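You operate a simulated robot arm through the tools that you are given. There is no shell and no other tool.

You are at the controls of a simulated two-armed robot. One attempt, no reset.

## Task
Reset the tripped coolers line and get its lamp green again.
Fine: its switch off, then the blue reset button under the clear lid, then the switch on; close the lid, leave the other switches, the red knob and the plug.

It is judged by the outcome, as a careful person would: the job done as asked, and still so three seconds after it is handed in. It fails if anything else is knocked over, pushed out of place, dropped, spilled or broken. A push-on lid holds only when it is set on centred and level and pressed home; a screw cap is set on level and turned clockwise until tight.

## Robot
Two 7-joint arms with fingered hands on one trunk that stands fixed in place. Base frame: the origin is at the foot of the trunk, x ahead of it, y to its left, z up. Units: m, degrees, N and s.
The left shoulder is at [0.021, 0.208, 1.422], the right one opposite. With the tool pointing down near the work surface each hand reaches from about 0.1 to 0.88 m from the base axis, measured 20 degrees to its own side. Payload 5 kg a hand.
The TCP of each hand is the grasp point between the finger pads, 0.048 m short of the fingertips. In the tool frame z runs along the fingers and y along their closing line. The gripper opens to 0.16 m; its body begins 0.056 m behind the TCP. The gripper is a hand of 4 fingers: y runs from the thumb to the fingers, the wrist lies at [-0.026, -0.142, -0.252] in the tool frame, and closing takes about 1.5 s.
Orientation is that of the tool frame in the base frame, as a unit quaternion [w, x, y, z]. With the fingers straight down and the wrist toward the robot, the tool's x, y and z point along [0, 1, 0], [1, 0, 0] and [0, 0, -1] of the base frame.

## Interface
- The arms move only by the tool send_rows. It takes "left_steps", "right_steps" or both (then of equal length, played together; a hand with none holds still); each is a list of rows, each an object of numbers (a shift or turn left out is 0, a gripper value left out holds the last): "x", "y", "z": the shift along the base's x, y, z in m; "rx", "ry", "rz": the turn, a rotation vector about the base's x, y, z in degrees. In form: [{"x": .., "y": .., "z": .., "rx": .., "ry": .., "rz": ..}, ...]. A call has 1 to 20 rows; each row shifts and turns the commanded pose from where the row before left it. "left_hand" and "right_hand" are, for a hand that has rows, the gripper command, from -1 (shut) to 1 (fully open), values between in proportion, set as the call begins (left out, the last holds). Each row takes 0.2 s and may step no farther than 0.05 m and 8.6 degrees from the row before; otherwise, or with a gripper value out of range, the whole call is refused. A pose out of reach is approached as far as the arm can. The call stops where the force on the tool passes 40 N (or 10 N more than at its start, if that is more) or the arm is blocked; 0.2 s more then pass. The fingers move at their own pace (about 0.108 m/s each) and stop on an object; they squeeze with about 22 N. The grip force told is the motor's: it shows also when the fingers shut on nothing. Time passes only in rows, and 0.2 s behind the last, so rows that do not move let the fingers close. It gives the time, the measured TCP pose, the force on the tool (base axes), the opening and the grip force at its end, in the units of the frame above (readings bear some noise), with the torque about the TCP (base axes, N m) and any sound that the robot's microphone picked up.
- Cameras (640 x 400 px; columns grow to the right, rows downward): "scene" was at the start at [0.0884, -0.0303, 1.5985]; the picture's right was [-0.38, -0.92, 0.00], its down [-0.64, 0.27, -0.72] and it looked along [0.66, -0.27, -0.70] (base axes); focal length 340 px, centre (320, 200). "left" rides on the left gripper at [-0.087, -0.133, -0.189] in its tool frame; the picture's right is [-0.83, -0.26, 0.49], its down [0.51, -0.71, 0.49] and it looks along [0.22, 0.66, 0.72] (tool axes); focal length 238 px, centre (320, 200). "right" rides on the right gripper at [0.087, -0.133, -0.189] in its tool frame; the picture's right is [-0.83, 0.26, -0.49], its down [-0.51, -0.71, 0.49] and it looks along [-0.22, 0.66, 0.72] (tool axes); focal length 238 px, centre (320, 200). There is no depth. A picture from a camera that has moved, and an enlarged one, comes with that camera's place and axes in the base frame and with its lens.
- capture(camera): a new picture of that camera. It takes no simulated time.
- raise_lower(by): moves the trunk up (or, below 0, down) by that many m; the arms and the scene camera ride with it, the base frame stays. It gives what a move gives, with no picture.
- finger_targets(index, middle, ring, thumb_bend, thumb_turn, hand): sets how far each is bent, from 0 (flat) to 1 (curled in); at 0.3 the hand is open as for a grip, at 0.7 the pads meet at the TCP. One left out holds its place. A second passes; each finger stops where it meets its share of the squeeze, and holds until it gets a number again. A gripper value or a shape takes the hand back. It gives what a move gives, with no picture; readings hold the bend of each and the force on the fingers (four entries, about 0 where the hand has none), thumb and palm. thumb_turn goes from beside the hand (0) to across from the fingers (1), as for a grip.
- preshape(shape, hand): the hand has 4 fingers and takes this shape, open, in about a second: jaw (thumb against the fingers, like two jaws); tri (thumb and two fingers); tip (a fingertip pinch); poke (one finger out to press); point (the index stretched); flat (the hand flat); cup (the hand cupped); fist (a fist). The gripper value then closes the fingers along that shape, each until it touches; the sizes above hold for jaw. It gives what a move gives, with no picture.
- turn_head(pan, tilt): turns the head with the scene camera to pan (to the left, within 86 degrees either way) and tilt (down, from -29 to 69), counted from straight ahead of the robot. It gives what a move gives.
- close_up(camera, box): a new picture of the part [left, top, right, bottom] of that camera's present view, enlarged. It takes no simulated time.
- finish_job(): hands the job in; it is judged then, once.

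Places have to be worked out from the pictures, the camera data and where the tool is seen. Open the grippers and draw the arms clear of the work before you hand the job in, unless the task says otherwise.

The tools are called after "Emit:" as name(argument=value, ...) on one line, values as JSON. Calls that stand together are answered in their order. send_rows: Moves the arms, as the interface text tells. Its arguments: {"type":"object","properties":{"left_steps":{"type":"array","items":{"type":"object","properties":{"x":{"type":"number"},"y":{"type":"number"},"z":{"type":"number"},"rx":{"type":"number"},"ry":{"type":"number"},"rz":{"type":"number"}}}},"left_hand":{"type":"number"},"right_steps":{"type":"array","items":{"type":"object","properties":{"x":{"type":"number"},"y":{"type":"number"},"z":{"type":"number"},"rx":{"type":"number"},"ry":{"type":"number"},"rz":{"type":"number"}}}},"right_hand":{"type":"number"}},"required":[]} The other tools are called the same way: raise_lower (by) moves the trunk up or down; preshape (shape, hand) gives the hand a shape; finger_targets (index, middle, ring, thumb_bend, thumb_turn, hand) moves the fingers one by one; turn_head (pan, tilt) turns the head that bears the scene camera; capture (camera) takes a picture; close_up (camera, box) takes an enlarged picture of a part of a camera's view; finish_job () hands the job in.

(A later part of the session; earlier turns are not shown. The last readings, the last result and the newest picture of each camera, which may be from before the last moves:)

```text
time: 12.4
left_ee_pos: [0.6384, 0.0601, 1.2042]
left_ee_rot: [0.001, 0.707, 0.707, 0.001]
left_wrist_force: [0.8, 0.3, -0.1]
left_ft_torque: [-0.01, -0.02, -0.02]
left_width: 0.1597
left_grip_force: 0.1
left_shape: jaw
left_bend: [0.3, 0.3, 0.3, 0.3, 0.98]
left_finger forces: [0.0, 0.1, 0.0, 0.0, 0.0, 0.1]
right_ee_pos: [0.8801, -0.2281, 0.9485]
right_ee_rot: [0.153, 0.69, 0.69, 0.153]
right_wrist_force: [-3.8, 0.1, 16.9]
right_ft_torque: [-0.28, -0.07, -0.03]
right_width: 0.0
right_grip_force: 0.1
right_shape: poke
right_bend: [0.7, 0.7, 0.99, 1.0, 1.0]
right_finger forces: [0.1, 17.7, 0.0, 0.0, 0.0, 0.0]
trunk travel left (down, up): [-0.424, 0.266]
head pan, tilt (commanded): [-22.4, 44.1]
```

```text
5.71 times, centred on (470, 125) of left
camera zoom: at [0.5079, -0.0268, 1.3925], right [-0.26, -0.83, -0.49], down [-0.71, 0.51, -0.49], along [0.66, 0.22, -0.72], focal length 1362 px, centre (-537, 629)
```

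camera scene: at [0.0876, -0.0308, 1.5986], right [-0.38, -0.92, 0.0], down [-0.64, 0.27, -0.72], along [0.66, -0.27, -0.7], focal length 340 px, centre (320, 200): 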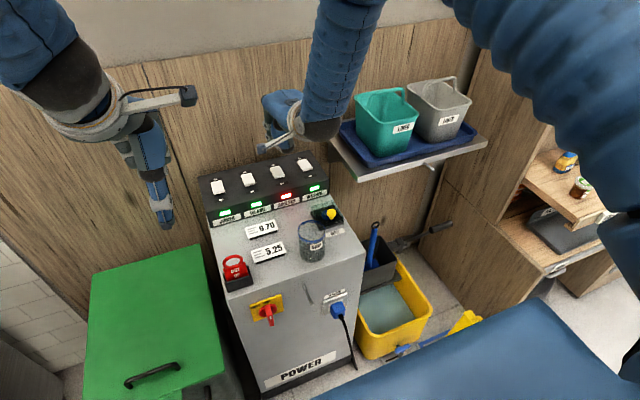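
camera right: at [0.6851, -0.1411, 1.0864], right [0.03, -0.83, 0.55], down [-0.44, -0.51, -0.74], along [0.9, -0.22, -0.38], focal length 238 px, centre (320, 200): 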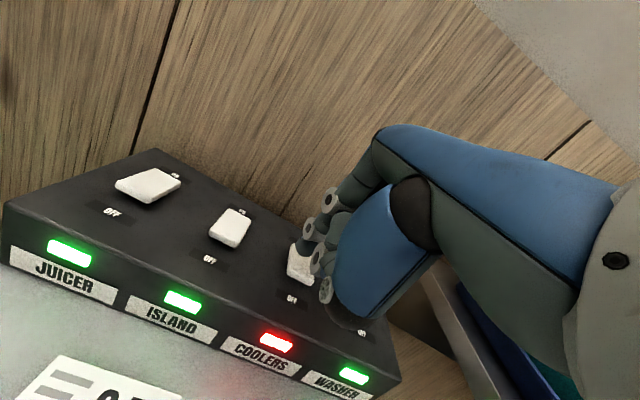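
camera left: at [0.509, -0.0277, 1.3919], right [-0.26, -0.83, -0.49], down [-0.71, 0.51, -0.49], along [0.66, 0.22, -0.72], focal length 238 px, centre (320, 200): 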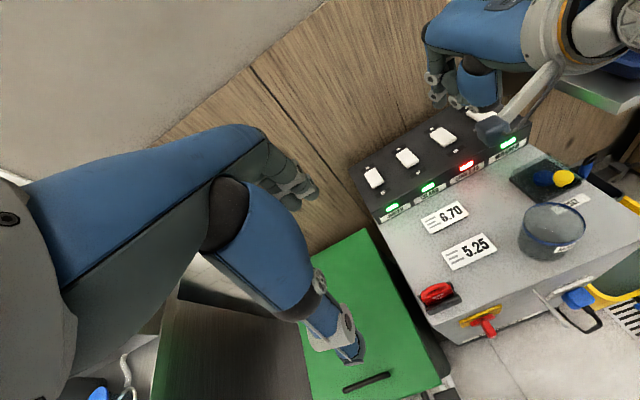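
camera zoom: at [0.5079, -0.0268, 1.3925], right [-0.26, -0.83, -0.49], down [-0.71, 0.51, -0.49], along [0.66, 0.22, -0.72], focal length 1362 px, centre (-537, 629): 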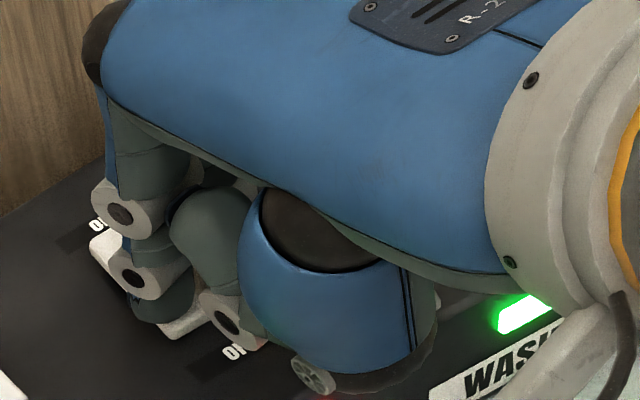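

Only the middle finger carries force. The torque puts the contact at y≈-0.245, beside the rocker on the panel face, so two fingertips are a poor match for it. I'll lift clear and try the "point" shape, which uses a single stretched index.

Emit:
send_rows(right_steps=[{"z": 0.01}, {"z": 0.02}, {"z": 0.03}, {"z": 0.03}, {"x": -0.03, "z": 0.02}, {"z": 0.0}])

Emit:
preshape(shape="point", hand="right")

Emit:
capture(camera="left")

Emit:
close_up(camera="scene", box=[230, 60, 360, 210])

Emit:
capture(camera="right")

```text
time: 13.8
left_ee_pos: [0.6421, 0.0605, 1.2022]
left_ee_rot: [-0.001, 0.707, 0.707, -0.001]
left_wrist_force: [-0.1, -0.2, -0.1]
left_ft_torque: [-0.02, 0.1, 0.01]
left_width: 0.1596
left_grip_force: 0.1
left_shape: jaw
left_bend: [0.3, 0.3, 0.3, 0.3, 0.98]
left_finger forces: [0.1, 0.0, 0.0, 0.0, 0.1, 0.1]
right_ee_pos: [0.8499, -0.2283, 1.0524]
right_ee_rot: [0.15, 0.691, 0.691, 0.151]
right_wrist_force: [0.0, -0.3, -0.5]
right_ft_torque: [-0.01, 0.01, 0.05]
right_width: 0.0001
right_grip_force: 0.1
right_shape: poke
right_bend: [0.7, 0.7, 0.99, 1.0, 1.0]
right_finger forces: [0.0, 0.0, 0.1, 0.0, 0.1, 0.0]
trunk travel left (down, up): [-0.424, 0.266]
head pan, tilt (commanded): [-22.4, 44.1]
```

```text
time: 14.7
left_ee_pos: [0.6408, 0.0618, 1.2022]
left_ee_rot: [0.0, 0.707, 0.707, 0.0]
left_wrist_force: [-0.4, -0.4, 0.4]
left_ft_torque: [-0.03, 0.0, 0.01]
left_width: 0.1598
left_grip_force: 0.0
left_shape: jaw
left_bend: [0.3, 0.3, 0.3, 0.3, 0.98]
left_finger forces: [0.0, 0.0, 0.0, 0.0, 0.0, 0.0]
right_ee_pos: [0.8507, -0.2289, 1.0535]
right_ee_rot: [0.15, 0.691, 0.691, 0.15]
right_wrist_force: [-0.1, 0.3, -0.1]
right_ft_torque: [0.04, 0.01, -0.03]
right_width: 0.0
right_grip_force: 0.0
right_shape: point
right_bend: [0.19, 1.0, 1.0, 0.99, 0.87]
right_finger forces: [0.0, 0.0, 0.0, 0.1, 0.0, 0.0]
trunk travel left (down, up): [-0.424, 0.266]
head pan, tilt (commanded): [-22.4, 44.1]
```

```text
taken
camera left: at [0.5098, -0.0271, 1.3916], right [-0.26, -0.83, -0.49], down [-0.71, 0.51, -0.49], along [0.66, 0.22, -0.72], focal length 238 px, centre (320, 200)
```

left: 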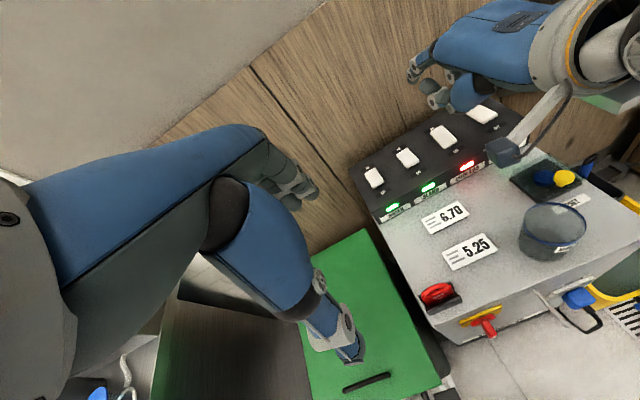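

```text
2.67 times, centred on (295, 135) of scene
camera zoom: at [0.0885, -0.0301, 1.5985], right [-0.38, -0.92, 0.0], down [-0.64, 0.27, -0.72], along [0.66, -0.27, -0.7], focal length 906 px, centre (387, 373)
```

zoom: 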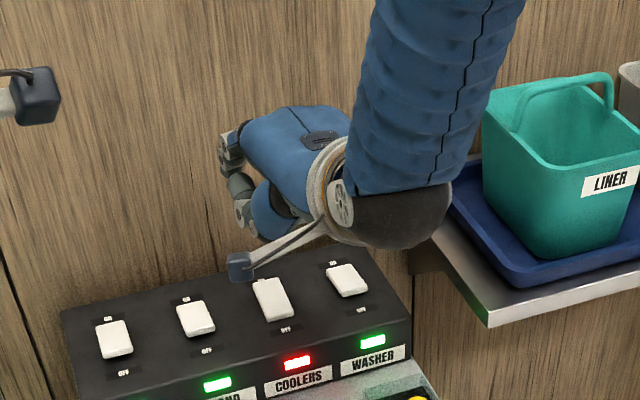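

```text
taken
camera right: at [0.6497, -0.1412, 1.1701], right [0.03, -0.83, 0.55], down [-0.44, -0.51, -0.74], along [0.9, -0.22, -0.39], focal length 238 px, centre (320, 200)
```

right: 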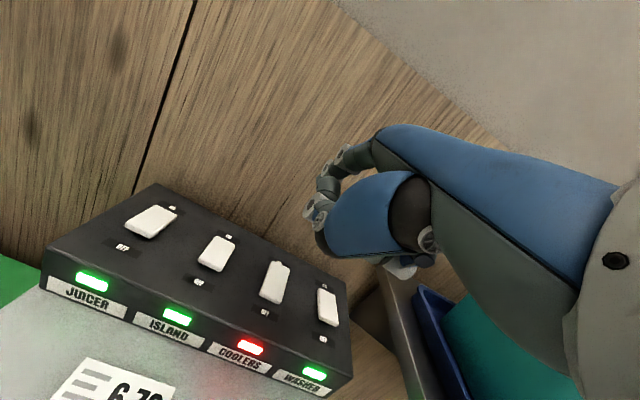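

The coolers rocker looks different now. I'll zoom in on it.

Emit:
close_up(camera="scene", box=[250, 145, 330, 200])

Emit:
close_up(camera="right", box=[180, 220, 350, 390])

Emit:
close_up(camera="left", box=[400, 60, 540, 190])

```text
7.27 times, centred on (290, 172) of scene
camera zoom: at [0.0885, -0.0301, 1.5985], right [-0.38, -0.92, 0.0], down [-0.64, 0.27, -0.72], along [0.66, -0.27, -0.7], focal length 2472 px, centre (538, 400)
```

zoom: 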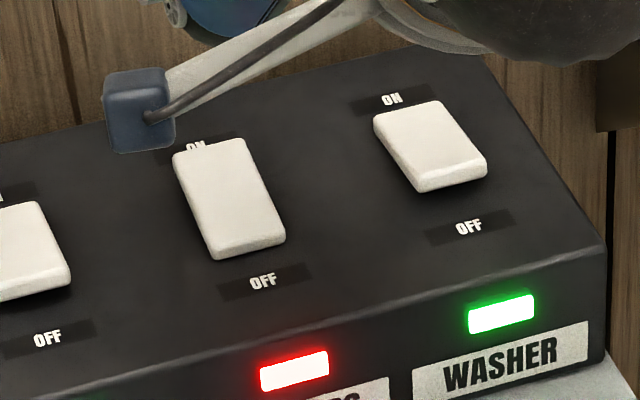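

```text
2.35 times, centred on (265, 305) of right
camera zoom: at [0.6497, -0.1412, 1.1701], right [0.03, -0.83, 0.55], down [-0.44, -0.51, -0.74], along [0.9, -0.22, -0.39], focal length 561 px, centre (449, -47)
```

zoom: 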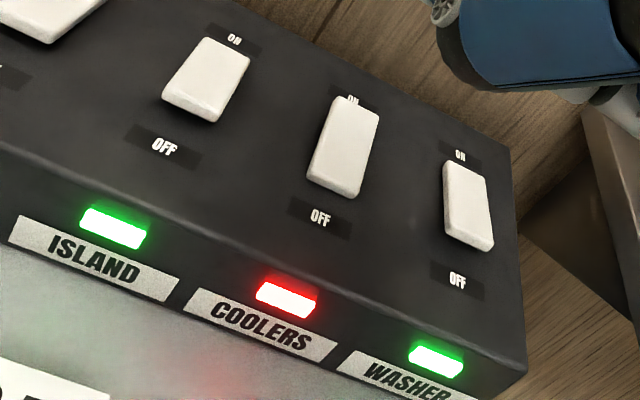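

```text
3.08 times, centred on (470, 125) of left
camera zoom: at [0.5098, -0.0271, 1.3916], right [-0.26, -0.83, -0.49], down [-0.71, 0.51, -0.49], along [0.66, 0.22, -0.72], focal length 733 px, centre (-142, 431)
```

zoom: 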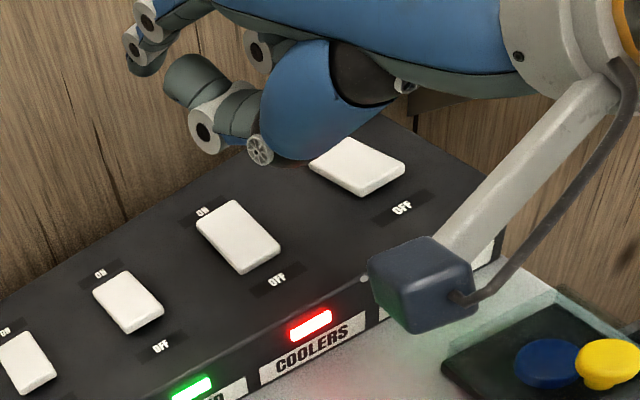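

The coolers rocker is now OFF: its back end is raised and its front end is down. Before working the lid I'll go back to poke and check the exact fingertip layout from all cameras.

Emit:
preshape(shape="poke", hand="right")

Emit:
close_up(camera="left", box=[400, 30, 540, 130])

Emit:
close_up(camera="right", box=[270, 140, 430, 300])

Emit:
close_up(camera="scene", box=[250, 80, 340, 180])

```text
time: 15.6
left_ee_pos: [0.6397, 0.0599, 1.2026]
left_ee_rot: [0.001, 0.707, 0.707, 0.001]
left_wrist_force: [0.1, 0.8, -0.1]
left_ft_torque: [0.02, -0.01, -0.02]
left_width: 0.1594
left_grip_force: 0.0
left_shape: jaw
left_bend: [0.3, 0.3, 0.3, 0.3, 0.98]
left_finger forces: [0.1, 0.0, 0.0, 0.0, 0.0, 0.0]
right_ee_pos: [0.8501, -0.2285, 1.0532]
right_ee_rot: [0.151, 0.691, 0.691, 0.15]
right_wrist_force: [0.3, -0.4, 0.7]
right_ft_torque: [0.01, 0.02, 0.0]
right_width: 0.0002
right_grip_force: 0.1
right_shape: poke
right_bend: [0.7, 0.7, 0.99, 1.0, 1.0]
right_finger forces: [0.0, 0.0, 0.0, 0.0, 0.0, 0.1]
trunk travel left (down, up): [-0.424, 0.266]
head pan, tilt (commanded): [-22.4, 44.1]
```

```text
4.00 times, centred on (470, 80) of left
camera zoom: at [0.5097, -0.0271, 1.3916], right [-0.26, -0.83, -0.49], down [-0.71, 0.51, -0.49], along [0.66, 0.22, -0.72], focal length 953 px, centre (-280, 680)
```

zoom: 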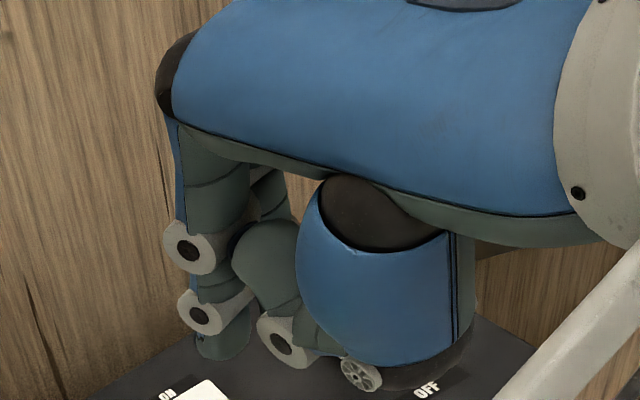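

```text
2.50 times, centred on (350, 220) of right
camera zoom: at [0.6497, -0.1412, 1.1702], right [0.03, -0.83, 0.55], down [-0.44, -0.51, -0.74], along [0.9, -0.22, -0.38], focal length 596 px, centre (245, 150)
```

zoom: 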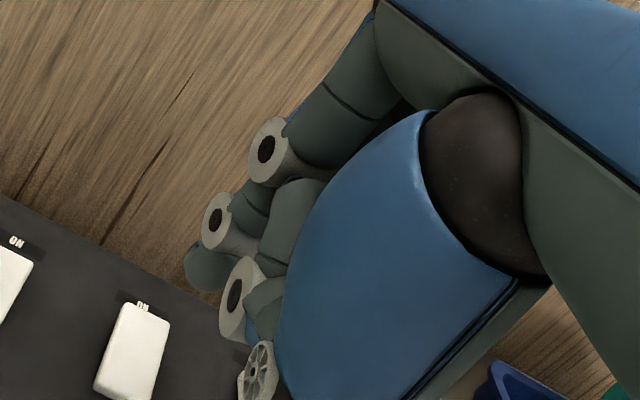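

```text
4.00 times, centred on (295, 130) of scene
camera zoom: at [0.0884, -0.0301, 1.5985], right [-0.38, -0.92, 0.0], down [-0.64, 0.27, -0.72], along [0.66, -0.27, -0.7], focal length 1359 px, centre (420, 480)
```

zoom: 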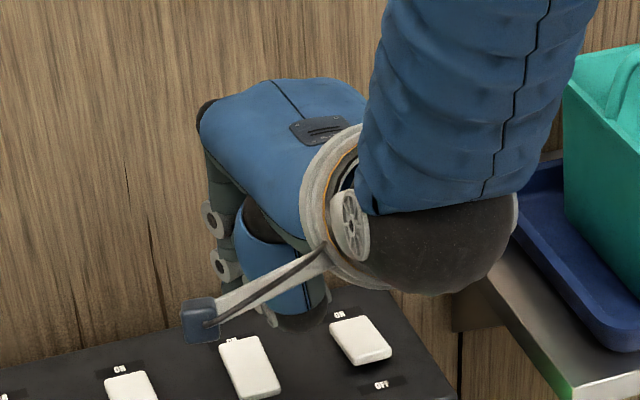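

I now understand the poke layout: index and middle point down about 3.3 cm apart, and the thumb is curled up. I'll check the "tip" pinch shape too, since it could grip the knob.

Emit:
preshape(shape="tip", hand="right")

Emit:
close_up(camera="left", box=[400, 30, 540, 130])

Emit:
close_up(camera="right", box=[270, 140, 430, 300])

```text
time: 16.5
left_ee_pos: [0.6394, 0.0594, 1.2015]
left_ee_rot: [0.0, 0.707, 0.707, 0.0]
left_wrist_force: [-1.1, 0.5, 0.1]
left_ft_torque: [-0.01, 0.02, 0.0]
left_width: 0.1596
left_grip_force: 0.0
left_shape: jaw
left_bend: [0.3, 0.3, 0.3, 0.3, 0.98]
left_finger forces: [0.0, 0.1, 0.1, 0.1, 0.1, 0.1]
right_ee_pos: [0.8503, -0.2294, 1.0542]
right_ee_rot: [0.15, 0.691, 0.691, 0.151]
right_wrist_force: [-0.5, 0.1, -0.6]
right_ft_torque: [0.01, -0.02, 0.02]
right_width: 0.1597
right_grip_force: 0.1
right_shape: tip
right_bend: [0.3, 0.98, 0.99, 0.3, 0.98]
right_finger forces: [0.0, 0.1, 0.0, 0.0, 0.1, 0.0]
trunk travel left (down, up): [-0.424, 0.266]
head pan, tilt (commanded): [-22.4, 44.1]
```

```text
4.00 times, centred on (470, 80) of left
camera zoom: at [0.5098, -0.0271, 1.3916], right [-0.26, -0.83, -0.49], down [-0.71, 0.51, -0.49], along [0.66, 0.22, -0.72], focal length 953 px, centre (-280, 680)
```

zoom: 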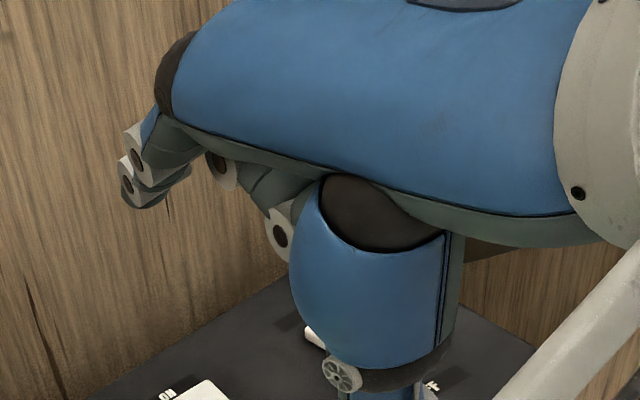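

```text
2.50 times, centred on (350, 220) of right
camera zoom: at [0.6498, -0.1412, 1.1702], right [0.03, -0.83, 0.55], down [-0.44, -0.51, -0.74], along [0.9, -0.22, -0.38], focal length 596 px, centre (245, 150)
```

zoom: 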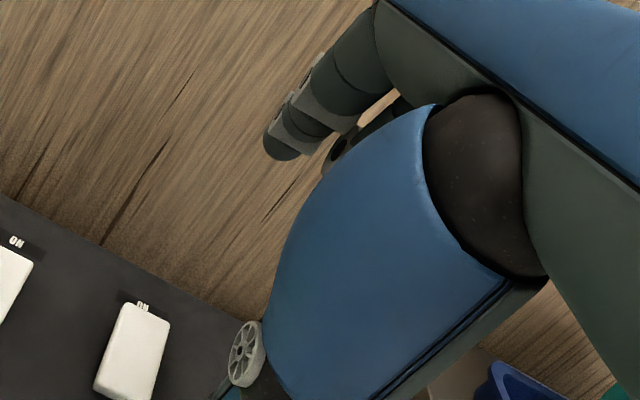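

The tip shape pinches with index and thumb. Gripping the knob across base y lets it pivot as the lid swings, so I'll back off to open space, straighten the tilt and test a 90° yaw.

Emit:
send_rows(right_steps=[{"x": -0.025, "y": -0.012, "z": 0.01, "ry": 4.2}, {"x": -0.025, "y": -0.012, "z": 0.01, "ry": 4.2}, {"x": -0.025, "y": -0.012, "z": 0.01, "ry": 4.2}, {"x": -0.025, "y": -0.012, "z": 0.01, "ry": 4.2}, {"x": -0.025, "y": -0.012, "z": 0.01, "ry": 4.2}, {"x": -0.025, "y": -0.012, "z": 0.0, "ry": 4.0}, {"z": 0.0}])

Emit:
send_rows(right_steps=[{"rz": -8.2}, {"rz": -8.2}, {"rz": -8.2}, {"rz": -8.2}, {"rz": -8.2}, {"rz": -8.2}, {"rz": -8.2}, {"rz": -8.2}, {"rz": -8.2}, {"rz": -8.2}, {"rz": -8.0}, {"z": 0.0}])

Emit:
capture(camera="scene")

Emit:
capture(camera="left")

Emit:
capture(camera="right")

```text
time: 18.1
left_ee_pos: [0.6412, 0.0612, 1.202]
left_ee_rot: [0.001, 0.707, 0.707, 0.0]
left_wrist_force: [0.4, 0.9, -0.1]
left_ft_torque: [-0.02, 0.05, -0.01]
left_width: 0.1597
left_grip_force: 0.1
left_shape: jaw
left_bend: [0.3, 0.3, 0.3, 0.3, 0.98]
left_finger forces: [0.0, 0.0, 0.0, 0.1, 0.0, 0.0]
right_ee_pos: [0.6994, -0.3003, 1.107]
right_ee_rot: [-0.004, 0.707, 0.707, -0.004]
right_wrist_force: [0.3, 0.1, 0.5]
right_ft_torque: [-0.07, 0.05, 0.02]
right_width: 0.1597
right_grip_force: 0.0
right_shape: tip
right_bend: [0.3, 0.98, 0.99, 0.3, 0.98]
right_finger forces: [0.0, 0.1, 0.1, 0.0, 0.1, 0.1]
trunk travel left (down, up): [-0.424, 0.266]
head pan, tilt (commanded): [-22.4, 44.1]
```

```text
time: 20.7
left_ee_pos: [0.6405, 0.0616, 1.203]
left_ee_rot: [0.0, 0.707, 0.707, 0.0]
left_wrist_force: [0.1, -0.8, 0.6]
left_ft_torque: [0.04, -0.04, -0.01]
left_width: 0.1596
left_grip_force: 0.1
left_shape: jaw
left_bend: [0.3, 0.3, 0.3, 0.3, 0.98]
left_finger forces: [0.0, 0.1, 0.1, 0.0, 0.0, 0.0]
right_ee_pos: [0.7046, -0.3012, 1.1089]
right_ee_rot: [0.007, 0.999, 0.043, 0.006]
right_wrist_force: [-0.6, 0.3, -0.1]
right_ft_torque: [0.05, -0.03, 0.01]
right_width: 0.1598
right_grip_force: 0.0
right_shape: tip
right_bend: [0.3, 0.98, 0.99, 0.3, 0.97]
right_finger forces: [0.1, 0.0, 0.0, 0.0, 0.0, 0.0]
right hand out of reach, approached as far as the arm can: row 5
trunk travel left (down, up): [-0.424, 0.266]
head pan, tilt (commanded): [-22.4, 44.1]
```

```text
taken
camera scene: at [0.0879, -0.0306, 1.5986], right [-0.38, -0.92, 0.0], down [-0.64, 0.27, -0.72], along [0.66, -0.27, -0.7], focal length 340 px, centre (320, 200)
```

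scene: 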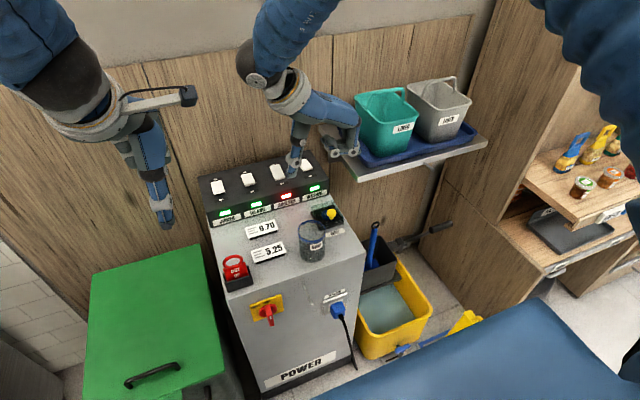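

```text
taken
camera left: at [0.5092, -0.0275, 1.3918], right [-0.26, -0.83, -0.49], down [-0.71, 0.51, -0.49], along [0.66, 0.22, -0.72], focal length 238 px, centre (320, 200)
```

left: 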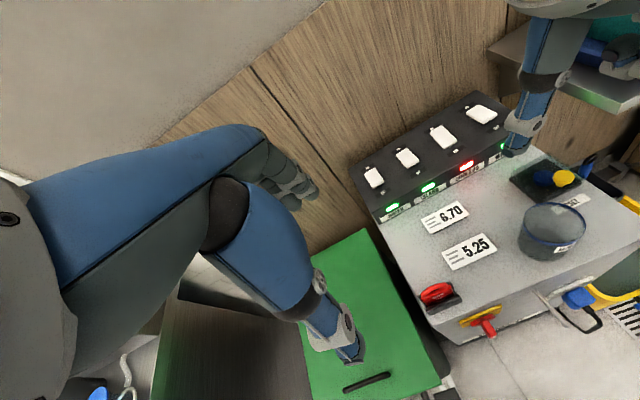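

```text
taken
camera right: at [0.7767, -0.1587, 1.2966], right [-0.81, -0.32, 0.48], down [-0.56, 0.66, -0.51], along [-0.15, -0.68, -0.72], focal length 238 px, centre (320, 200)
```

right: 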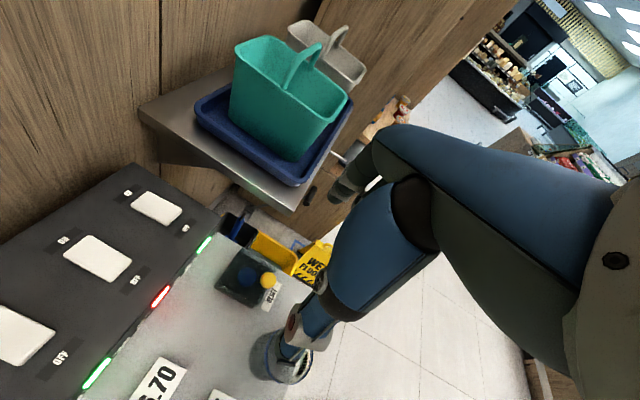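

The yaw works. I'll close the pinch to about 6 cm and check where the thumb and index tips lie relative to the tool axis.

Emit:
send_rows(right_steps=[{"z": 0.0}, {"z": 0.0}, {"z": 0.0}, {"z": 0.0}, {"z": 0.0}, {"z": 0.0}, {"z": 0.0}], right_hand=-0.25)

Emit:
close_up(camera="scene", box=[260, 80, 370, 200])

Emit:
close_up(camera="left", box=[490, 0, 639, 200])

Emit:
close_up(camera="right", box=[200, 120, 440, 399])

```text
time: 22.3
left_ee_pos: [0.6405, 0.0613, 1.2034]
left_ee_rot: [0.0, 0.707, 0.707, 0.0]
left_wrist_force: [-0.4, -0.6, 0.5]
left_ft_torque: [0.01, -0.01, -0.02]
left_width: 0.1597
left_grip_force: 0.0
left_shape: jaw
left_bend: [0.3, 0.3, 0.3, 0.3, 0.98]
left_finger forces: [0.0, 0.0, 0.0, 0.1, 0.0, 0.0]
right_ee_pos: [0.7049, -0.3014, 1.109]
right_ee_rot: [0.007, 0.999, 0.045, 0.004]
right_wrist_force: [0.1, 0.1, -0.3]
right_ft_torque: [-0.03, -0.01, 0.01]
right_width: 0.0615
right_grip_force: 0.1
right_shape: tip
right_bend: [0.73, 0.98, 0.99, 0.73, 1.0]
right_finger forces: [0.0, 0.0, 0.0, 0.0, 0.1, 0.0]
trunk travel left (down, up): [-0.424, 0.266]
head pan, tilt (commanded): [-22.4, 44.1]
```

```text
3.33 times, centred on (315, 140) of scene
camera zoom: at [0.0884, -0.0301, 1.5985], right [-0.38, -0.92, 0.0], down [-0.64, 0.27, -0.72], along [0.66, -0.27, -0.7], focal length 1133 px, centre (337, 400)
```

zoom: 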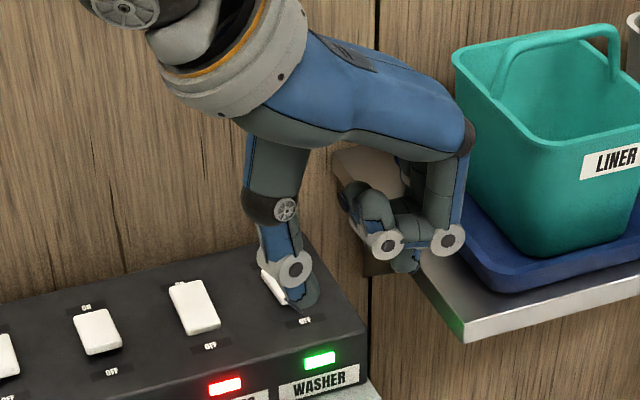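

```text
2.00 times, centred on (564, 100) of left
camera zoom: at [0.5097, -0.0271, 1.3916], right [-0.26, -0.83, -0.49], down [-0.71, 0.51, -0.49], along [0.66, 0.22, -0.72], focal length 477 px, centre (-169, 400)
```

zoom: 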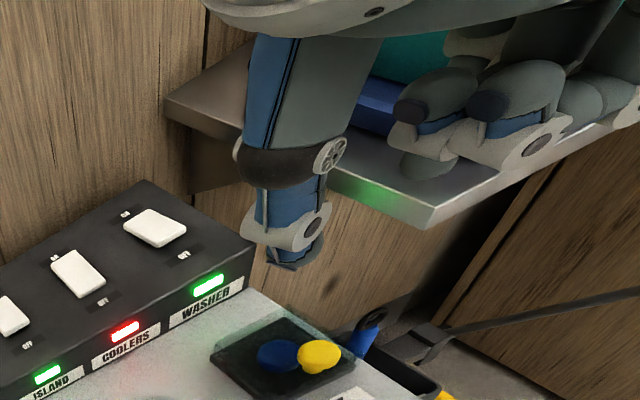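

```text
1.43 times, centred on (320, 260) of right
camera zoom: at [0.777, -0.1579, 1.2963], right [-0.81, -0.33, 0.48], down [-0.56, 0.65, -0.51], along [-0.15, -0.68, -0.72], focal length 342 px, centre (320, 115)
```

zoom: 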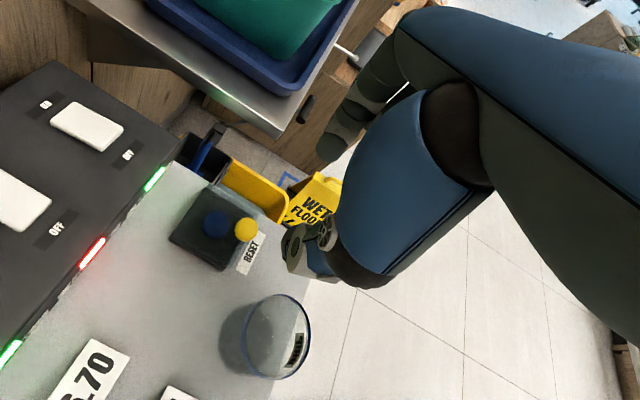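

The thumb tip reaches lower than the index tip at this opening. I'll close the pinch fully in the air to see where the tips meet.

Emit:
send_rows(right_steps=[{"z": 0.0}, {"z": 0.0}, {"z": 0.0}, {"z": 0.0}, {"z": 0.0}, {"z": 0.0}, {"z": 0.0}], right_hand=-0.65)

Emit:
close_up(camera="scene", box=[280, 110, 350, 190])

Emit:
close_up(camera="left", box=[540, 70, 639, 170])

Emit:
close_up(camera="right", box=[260, 160, 420, 330])

```text
time: 23.9
left_ee_pos: [0.6395, 0.0596, 1.2018]
left_ee_rot: [-0.001, 0.708, 0.706, 0.0]
left_wrist_force: [0.1, 0.4, 0.6]
left_ft_torque: [0.02, -0.04, -0.01]
left_width: 0.1598
left_grip_force: 0.0
left_shape: jaw
left_bend: [0.3, 0.3, 0.3, 0.3, 0.98]
left_finger forces: [0.1, 0.1, 0.1, 0.0, 0.0, 0.1]
right_ee_pos: [0.7051, -0.3017, 1.1083]
right_ee_rot: [0.007, 0.999, 0.044, 0.005]
right_wrist_force: [1.2, -0.2, -0.1]
right_ft_torque: [0.0, -0.01, -0.02]
right_width: 0.0285
right_grip_force: 0.1
right_shape: tip
right_bend: [0.72, 0.98, 0.99, 0.74, 1.0]
right_finger forces: [0.0, 0.0, 0.0, 0.1, 0.1, 0.1]
trunk travel left (down, up): [-0.424, 0.266]
head pan, tilt (commanded): [-22.4, 44.1]
```

```text
5.00 times, centred on (315, 150) of scene
camera zoom: at [0.0885, -0.0301, 1.5985], right [-0.38, -0.92, 0.0], down [-0.64, 0.27, -0.72], along [0.66, -0.27, -0.7], focal length 1699 px, centre (345, 450)
```

zoom: 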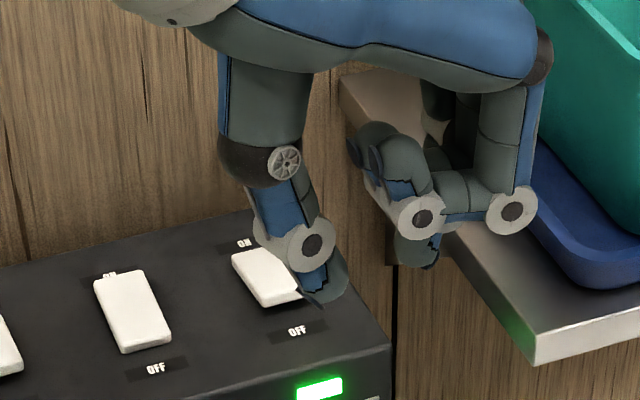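

```text
4.00 times, centred on (590, 120) of left
camera zoom: at [0.5098, -0.0271, 1.3916], right [-0.26, -0.83, -0.49], down [-0.71, 0.51, -0.49], along [0.66, 0.22, -0.72], focal length 953 px, centre (-758, 520)
```

zoom: 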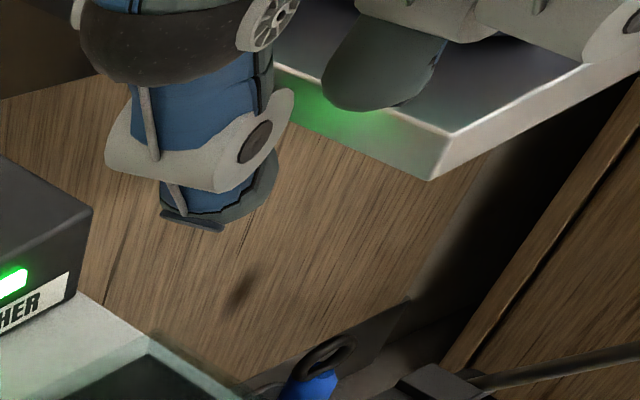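

```text
2.35 times, centred on (340, 245) of right
camera zoom: at [0.777, -0.1579, 1.2963], right [-0.81, -0.33, 0.48], down [-0.56, 0.65, -0.51], along [-0.15, -0.68, -0.72], focal length 561 px, centre (273, 94)
```

zoom: 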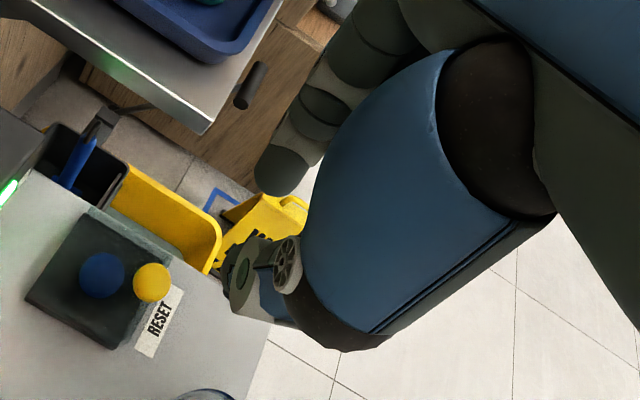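

The thumb and index tips are level, about 4.5 cm below the TCP, and centred within a few mm. I'll open to about 6.5 cm and descend to just above the knob at (0.722, -0.328).

Emit:
send_rows(right_steps=[{"x": 0.004, "y": -0.007, "z": -0.01}, {"x": 0.004, "y": -0.007, "z": -0.02}, {"x": 0.004, "y": -0.008, "z": -0.03}, {"x": 0.004, "y": -0.007, "z": -0.03}, {"z": -0.03}, {"z": -0.03}, {"z": -0.025}, {"z": 0.0}], right_hand=-0.2)

Emit:
close_up(camera="scene", box=[270, 150, 370, 260])

Emit:
close_up(camera="left", box=[480, 60, 639, 270])

Emit:
capture(camera="right")

```text
time: 25.7
left_ee_pos: [0.6401, 0.0608, 1.2034]
left_ee_rot: [0.0, 0.707, 0.707, -0.001]
left_wrist_force: [-1.0, 0.5, -0.3]
left_ft_torque: [-0.02, -0.02, -0.02]
left_width: 0.1597
left_grip_force: 0.1
left_shape: jaw
left_bend: [0.3, 0.3, 0.3, 0.3, 0.98]
left_finger forces: [0.0, 0.0, 0.0, 0.0, 0.0, 0.0]
right_ee_pos: [0.7191, -0.3301, 0.9342]
right_ee_rot: [0.006, 0.999, 0.045, 0.006]
right_wrist_force: [-0.6, 0.2, -0.5]
right_ft_torque: [-0.03, 0.01, -0.05]
right_width: 0.0634
right_grip_force: 0.1
right_shape: tip
right_bend: [0.73, 0.98, 0.99, 0.72, 1.0]
right_finger forces: [0.1, 0.1, 0.0, 0.0, 0.1, 0.0]
trunk travel left (down, up): [-0.424, 0.266]
head pan, tilt (commanded): [-22.4, 44.1]
```

```text
3.64 times, centred on (320, 205) of scene
camera zoom: at [0.0881, -0.03, 1.5986], right [-0.38, -0.92, 0.0], down [-0.64, 0.27, -0.72], along [0.66, -0.27, -0.7], focal length 1236 px, centre (320, 182)
```

zoom: 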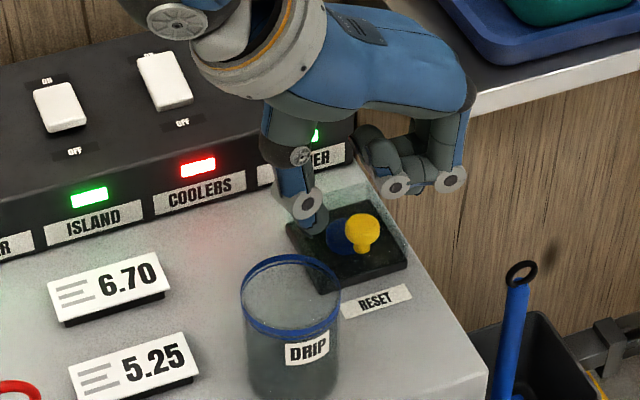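

```text
1.90 times, centred on (560, 165) of left
camera zoom: at [0.5094, -0.0269, 1.3918], right [-0.26, -0.83, -0.49], down [-0.71, 0.51, -0.49], along [0.66, 0.22, -0.72], focal length 454 px, centre (-136, 267)
```

zoom: 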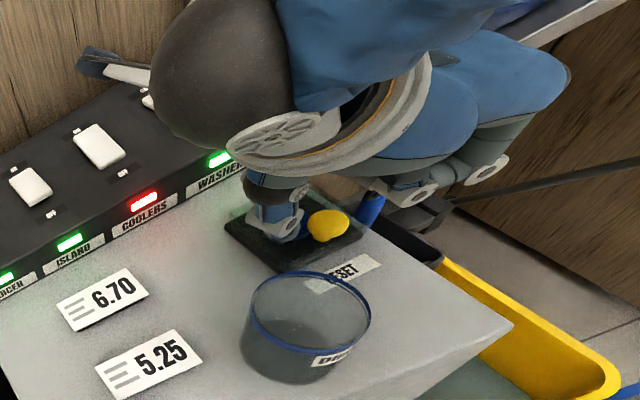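

```text
taken
camera right: at [0.792, -0.1864, 1.1214], right [-0.81, -0.33, 0.48], down [-0.56, 0.65, -0.51], along [-0.15, -0.68, -0.72], focal length 238 px, centre (320, 200)
```

right: 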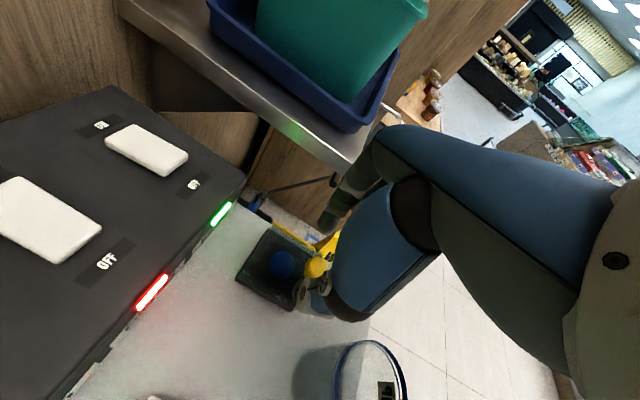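

With this yaw the knuckles would sweep into the shelf edge at y≈-0.42, so pinching from this side is risky. A safer way is from the front: tilt the hand about 50° and use the poke fork (index and middle) under the knob's front rim to lift the lid along its arc. I'll raise up and undo the yaw first.

Emit:
send_rows(right_steps=[{"z": 0.03}, {"z": 0.04}, {"z": 0.04}, {"x": -0.02, "z": 0.03}, {"x": -0.03, "rz": 8.5}, {"x": -0.02, "rz": 8.5}, {"rz": 8.5}, {"rz": 8.5}, {"rz": 8.5}, {"rz": 8.5}, {"rz": 8.5}, {"rz": 8.5}, {"rz": 8.5}, {"rz": 8.5}, {"z": 0.0}])

Emit:
preshape(shape="poke", hand="right")

Emit:
capture(camera="scene")

```text
time: 28.9
left_ee_pos: [0.64, 0.0619, 1.2034]
left_ee_rot: [0.0, 0.707, 0.707, 0.0]
left_wrist_force: [-0.2, 0.1, 0.2]
left_ft_torque: [-0.05, -0.01, -0.03]
left_width: 0.1597
left_grip_force: 0.1
left_shape: jaw
left_bend: [0.3, 0.3, 0.3, 0.3, 0.98]
left_finger forces: [0.0, 0.0, 0.1, 0.1, 0.0, 0.1]
right_ee_pos: [0.651, -0.3303, 1.0736]
right_ee_rot: [0.002, 0.706, 0.708, 0.008]
right_wrist_force: [-0.4, 0.3, 0.4]
right_ft_torque: [-0.04, 0.0, -0.02]
right_width: 0.0638
right_grip_force: 0.1
right_shape: tip
right_bend: [0.73, 0.98, 0.99, 0.72, 1.0]
right_finger forces: [0.1, 0.0, 0.0, 0.0, 0.1, 0.1]
trunk travel left (down, up): [-0.424, 0.266]
head pan, tilt (commanded): [-22.4, 44.1]
```

```text
time: 29.8
left_ee_pos: [0.6411, 0.0608, 1.2026]
left_ee_rot: [-0.001, 0.707, 0.707, 0.0]
left_wrist_force: [0.7, 1.0, -0.3]
left_ft_torque: [-0.02, -0.01, 0.0]
left_width: 0.1598
left_grip_force: 0.1
left_shape: jaw
left_bend: [0.3, 0.3, 0.3, 0.3, 0.98]
left_finger forces: [0.0, 0.0, 0.0, 0.0, 0.0, 0.0]
right_ee_pos: [0.6515, -0.3297, 1.0732]
right_ee_rot: [0.001, 0.707, 0.707, 0.008]
right_wrist_force: [0.2, -0.5, -0.6]
right_ft_torque: [-0.01, 0.0, -0.01]
right_width: 0.0001
right_grip_force: 0.1
right_shape: poke
right_bend: [0.7, 0.7, 0.99, 1.0, 1.0]
right_finger forces: [0.1, 0.0, 0.0, 0.1, 0.0, 0.0]
trunk travel left (down, up): [-0.424, 0.266]
head pan, tilt (commanded): [-22.4, 44.1]
```

```text
taken
camera scene: at [0.0885, -0.0302, 1.5985], right [-0.38, -0.92, 0.0], down [-0.64, 0.27, -0.72], along [0.66, -0.27, -0.7], focal length 340 px, centre (320, 200)
```

scene: 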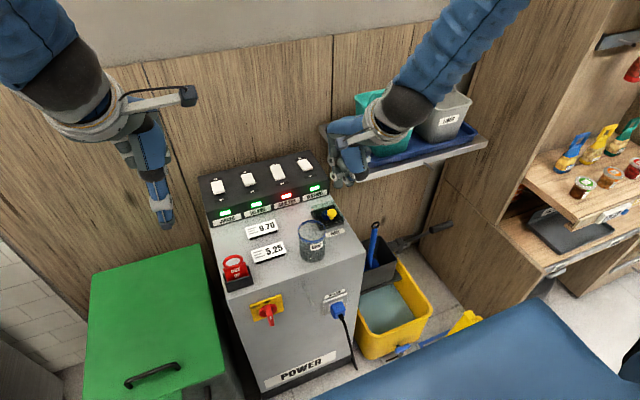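

The yaw is back to default. Now I'll tilt the hand forward 48° with a slight +8° yaw, away from the glass, at a safe height.

Emit:
send_rows(right_steps=[{"x": -0.005, "ry": -8}, {"x": -0.005, "ry": -8}, {"x": -0.005, "ry": -8}, {"x": -0.005, "z": -0.01, "ry": -8}, {"x": -0.005, "z": -0.01, "ry": -8}, {"x": -0.005, "z": -0.01, "ry": -8}, {"rz": 8}, {"z": 0.0}])

Emit:
close_up(camera="scene", box=[270, 120, 400, 260])

Emit:
capture(camera="left")

Emit:
capture(camera="right")

```text
time: 31.6
left_ee_pos: [0.6407, 0.0611, 1.2024]
left_ee_rot: [0.0, 0.707, 0.707, 0.0]
left_wrist_force: [0.3, 0.6, 0.6]
left_ft_torque: [-0.03, 0.02, -0.01]
left_width: 0.1594
left_grip_force: 0.0
left_shape: jaw
left_bend: [0.3, 0.3, 0.3, 0.3, 0.98]
left_finger forces: [0.0, 0.1, 0.0, 0.0, 0.0, 0.2]
right_ee_pos: [0.6225, -0.3302, 1.043]
right_ee_rot: [0.267, 0.594, 0.69, 0.315]
right_wrist_force: [0.2, 0.4, 0.8]
right_ft_torque: [0.0, -0.02, -0.02]
right_width: 0.0
right_grip_force: 0.0
right_shape: poke
right_bend: [0.7, 0.7, 0.99, 1.0, 1.0]
right_finger forces: [0.0, 0.0, 0.1, 0.0, 0.1, 0.1]
trunk travel left (down, up): [-0.424, 0.266]
head pan, tilt (commanded): [-22.4, 44.1]
```

```text
2.86 times, centred on (335, 190) of scene
camera zoom: at [0.0887, -0.0299, 1.5985], right [-0.38, -0.92, 0.0], down [-0.64, 0.27, -0.72], along [0.66, -0.27, -0.7], focal length 971 px, centre (277, 229)
```

zoom: 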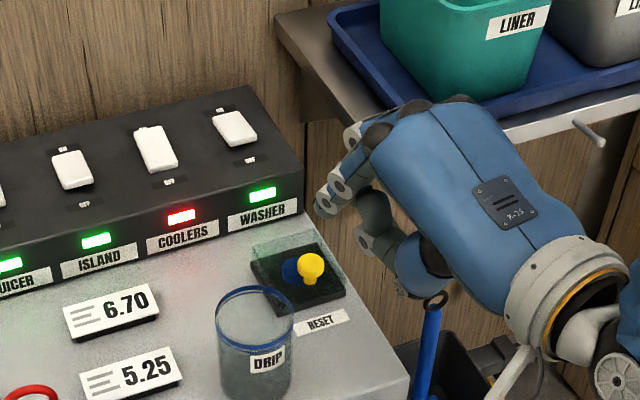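

```text
taken
camera left: at [0.5099, -0.0268, 1.3915], right [-0.26, -0.83, -0.49], down [-0.71, 0.51, -0.49], along [0.66, 0.22, -0.72], focal length 238 px, centre (320, 200)
```

left: 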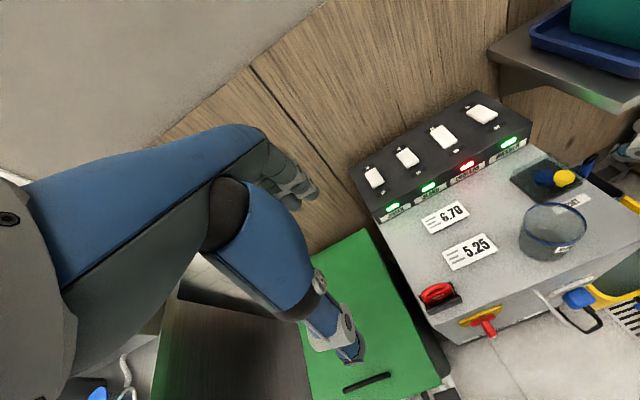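

```text
taken
camera right: at [0.3811, -0.2775, 1.0676], right [-0.07, -0.86, 0.51], down [-0.02, -0.51, -0.86], along [1.0, -0.07, 0.02], focal length 238 px, centre (320, 200)
```

right: 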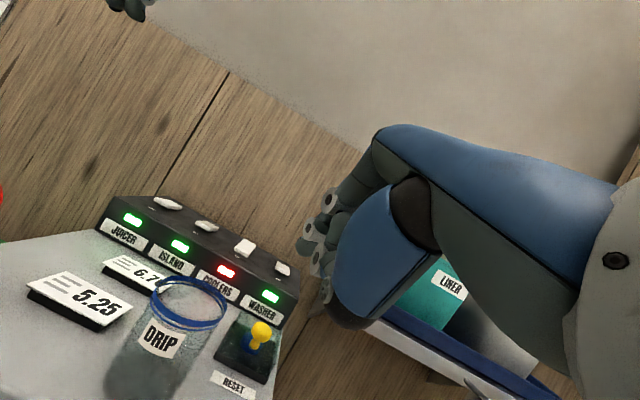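

This low view is useful. I'll zoom on the lid and knob to get their heights and the gap under the cap.

Emit:
close_up(camera="right", box=[195, 290, 295, 390])

Emit:
close_up(camera="right", box=[270, 170, 390, 340])

```text
4.00 times, centred on (245, 340) of right
camera zoom: at [0.3811, -0.2775, 1.0676], right [-0.07, -0.86, 0.51], down [-0.02, -0.51, -0.86], along [1.0, -0.07, 0.02], focal length 953 px, centre (620, -360)
```

zoom: 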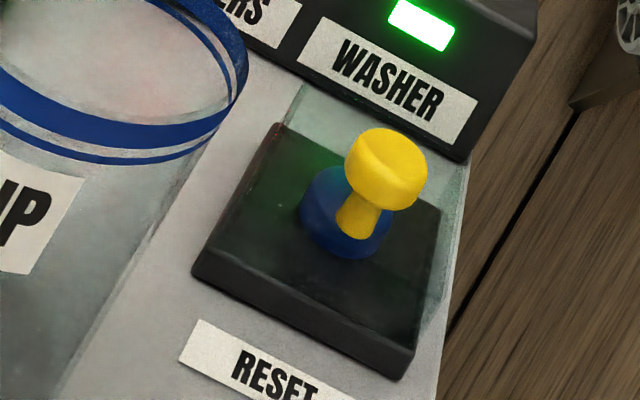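

```text
2.35 times, centred on (330, 255) of right
camera zoom: at [0.3811, -0.2775, 1.0676], right [-0.07, -0.86, 0.51], down [-0.02, -0.51, -0.86], along [1.0, -0.07, 0.02], focal length 561 px, centre (296, 71)
```

zoom: 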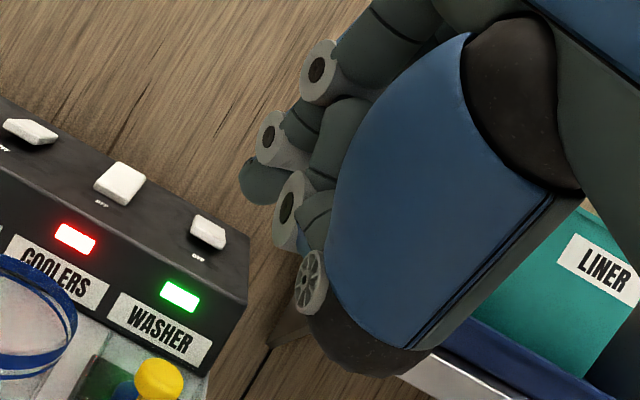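

The cap spans roughly z 0.864–0.876, with about 1.8 cm of stem above the lid, so the fork can go in at the front. I'll lower the hand in front of the knob.

Emit:
send_rows(right_steps=[{"z": -0.03}, {"z": -0.03}, {"z": -0.03}, {"z": -0.025}, {"z": -0.02}, {"y": -0.001, "z": -0.01}, {"z": 0.0}])

Emit:
close_up(camera="scene", box=[290, 170, 380, 260])

Emit:
capture(camera="right")

Emit:
close_up(camera="left", box=[490, 130, 639, 270])

```text
time: 33.2
left_ee_pos: [0.6393, 0.0607, 1.2024]
left_ee_rot: [0.0, 0.707, 0.707, 0.0]
left_wrist_force: [0.3, 0.8, -0.1]
left_ft_torque: [-0.03, -0.01, 0.02]
left_width: 0.1594
left_grip_force: 0.0
left_shape: jaw
left_bend: [0.3, 0.3, 0.3, 0.3, 0.98]
left_finger forces: [0.0, 0.0, 0.0, 0.0, 0.0, 0.1]
right_ee_pos: [0.6212, -0.3313, 0.8995]
right_ee_rot: [0.268, 0.596, 0.689, 0.314]
right_wrist_force: [-0.4, -0.2, 0.3]
right_ft_torque: [0.01, 0.0, 0.0]
right_width: 0.0003
right_grip_force: 0.1
right_shape: poke
right_bend: [0.7, 0.7, 0.99, 1.0, 1.0]
right_finger forces: [0.0, 0.1, 0.0, 0.0, 0.0, 0.0]
trunk travel left (down, up): [-0.424, 0.266]
head pan, tilt (commanded): [-22.4, 44.1]
```

```text
4.44 times, centred on (335, 215) of scene
camera zoom: at [0.0882, -0.0301, 1.5986], right [-0.38, -0.92, 0.0], down [-0.64, 0.27, -0.72], along [0.66, -0.27, -0.7], focal length 1510 px, centre (253, 133)
```

zoom: 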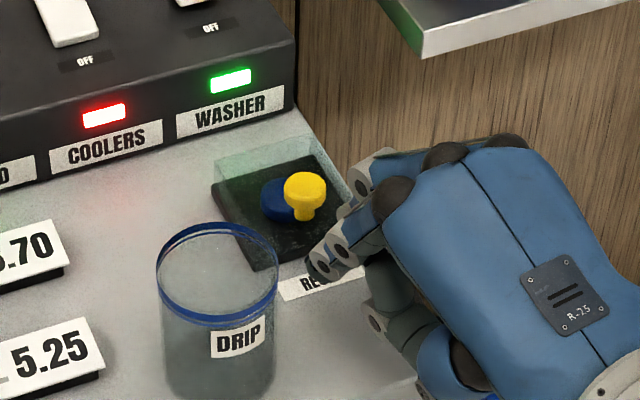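

```text
taken
camera right: at [0.3807, -0.2789, 0.9241], right [-0.07, -0.86, 0.51], down [-0.02, -0.51, -0.86], along [1.0, -0.07, 0.02], focal length 238 px, centre (320, 200)
```

right: 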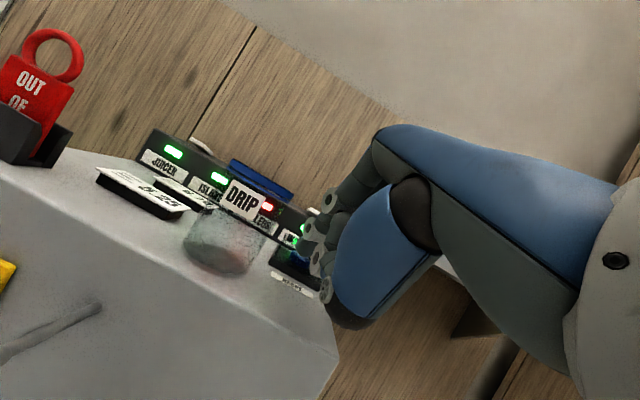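

```text
2.86 times, centred on (564, 200) of left
camera zoom: at [0.5095, -0.0271, 1.3917], right [-0.26, -0.83, -0.49], down [-0.71, 0.51, -0.49], along [0.66, 0.22, -0.72], focal length 681 px, centre (-379, 200)
```

zoom: 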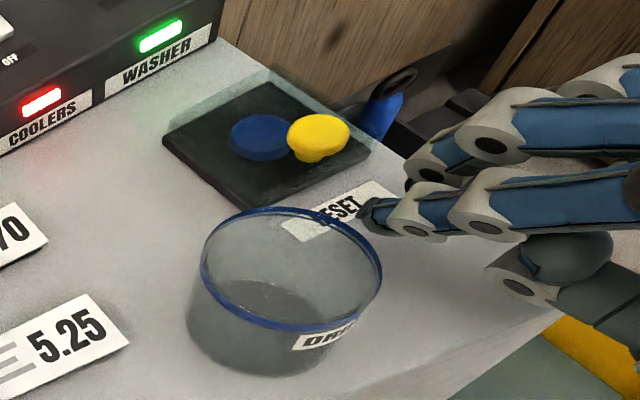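

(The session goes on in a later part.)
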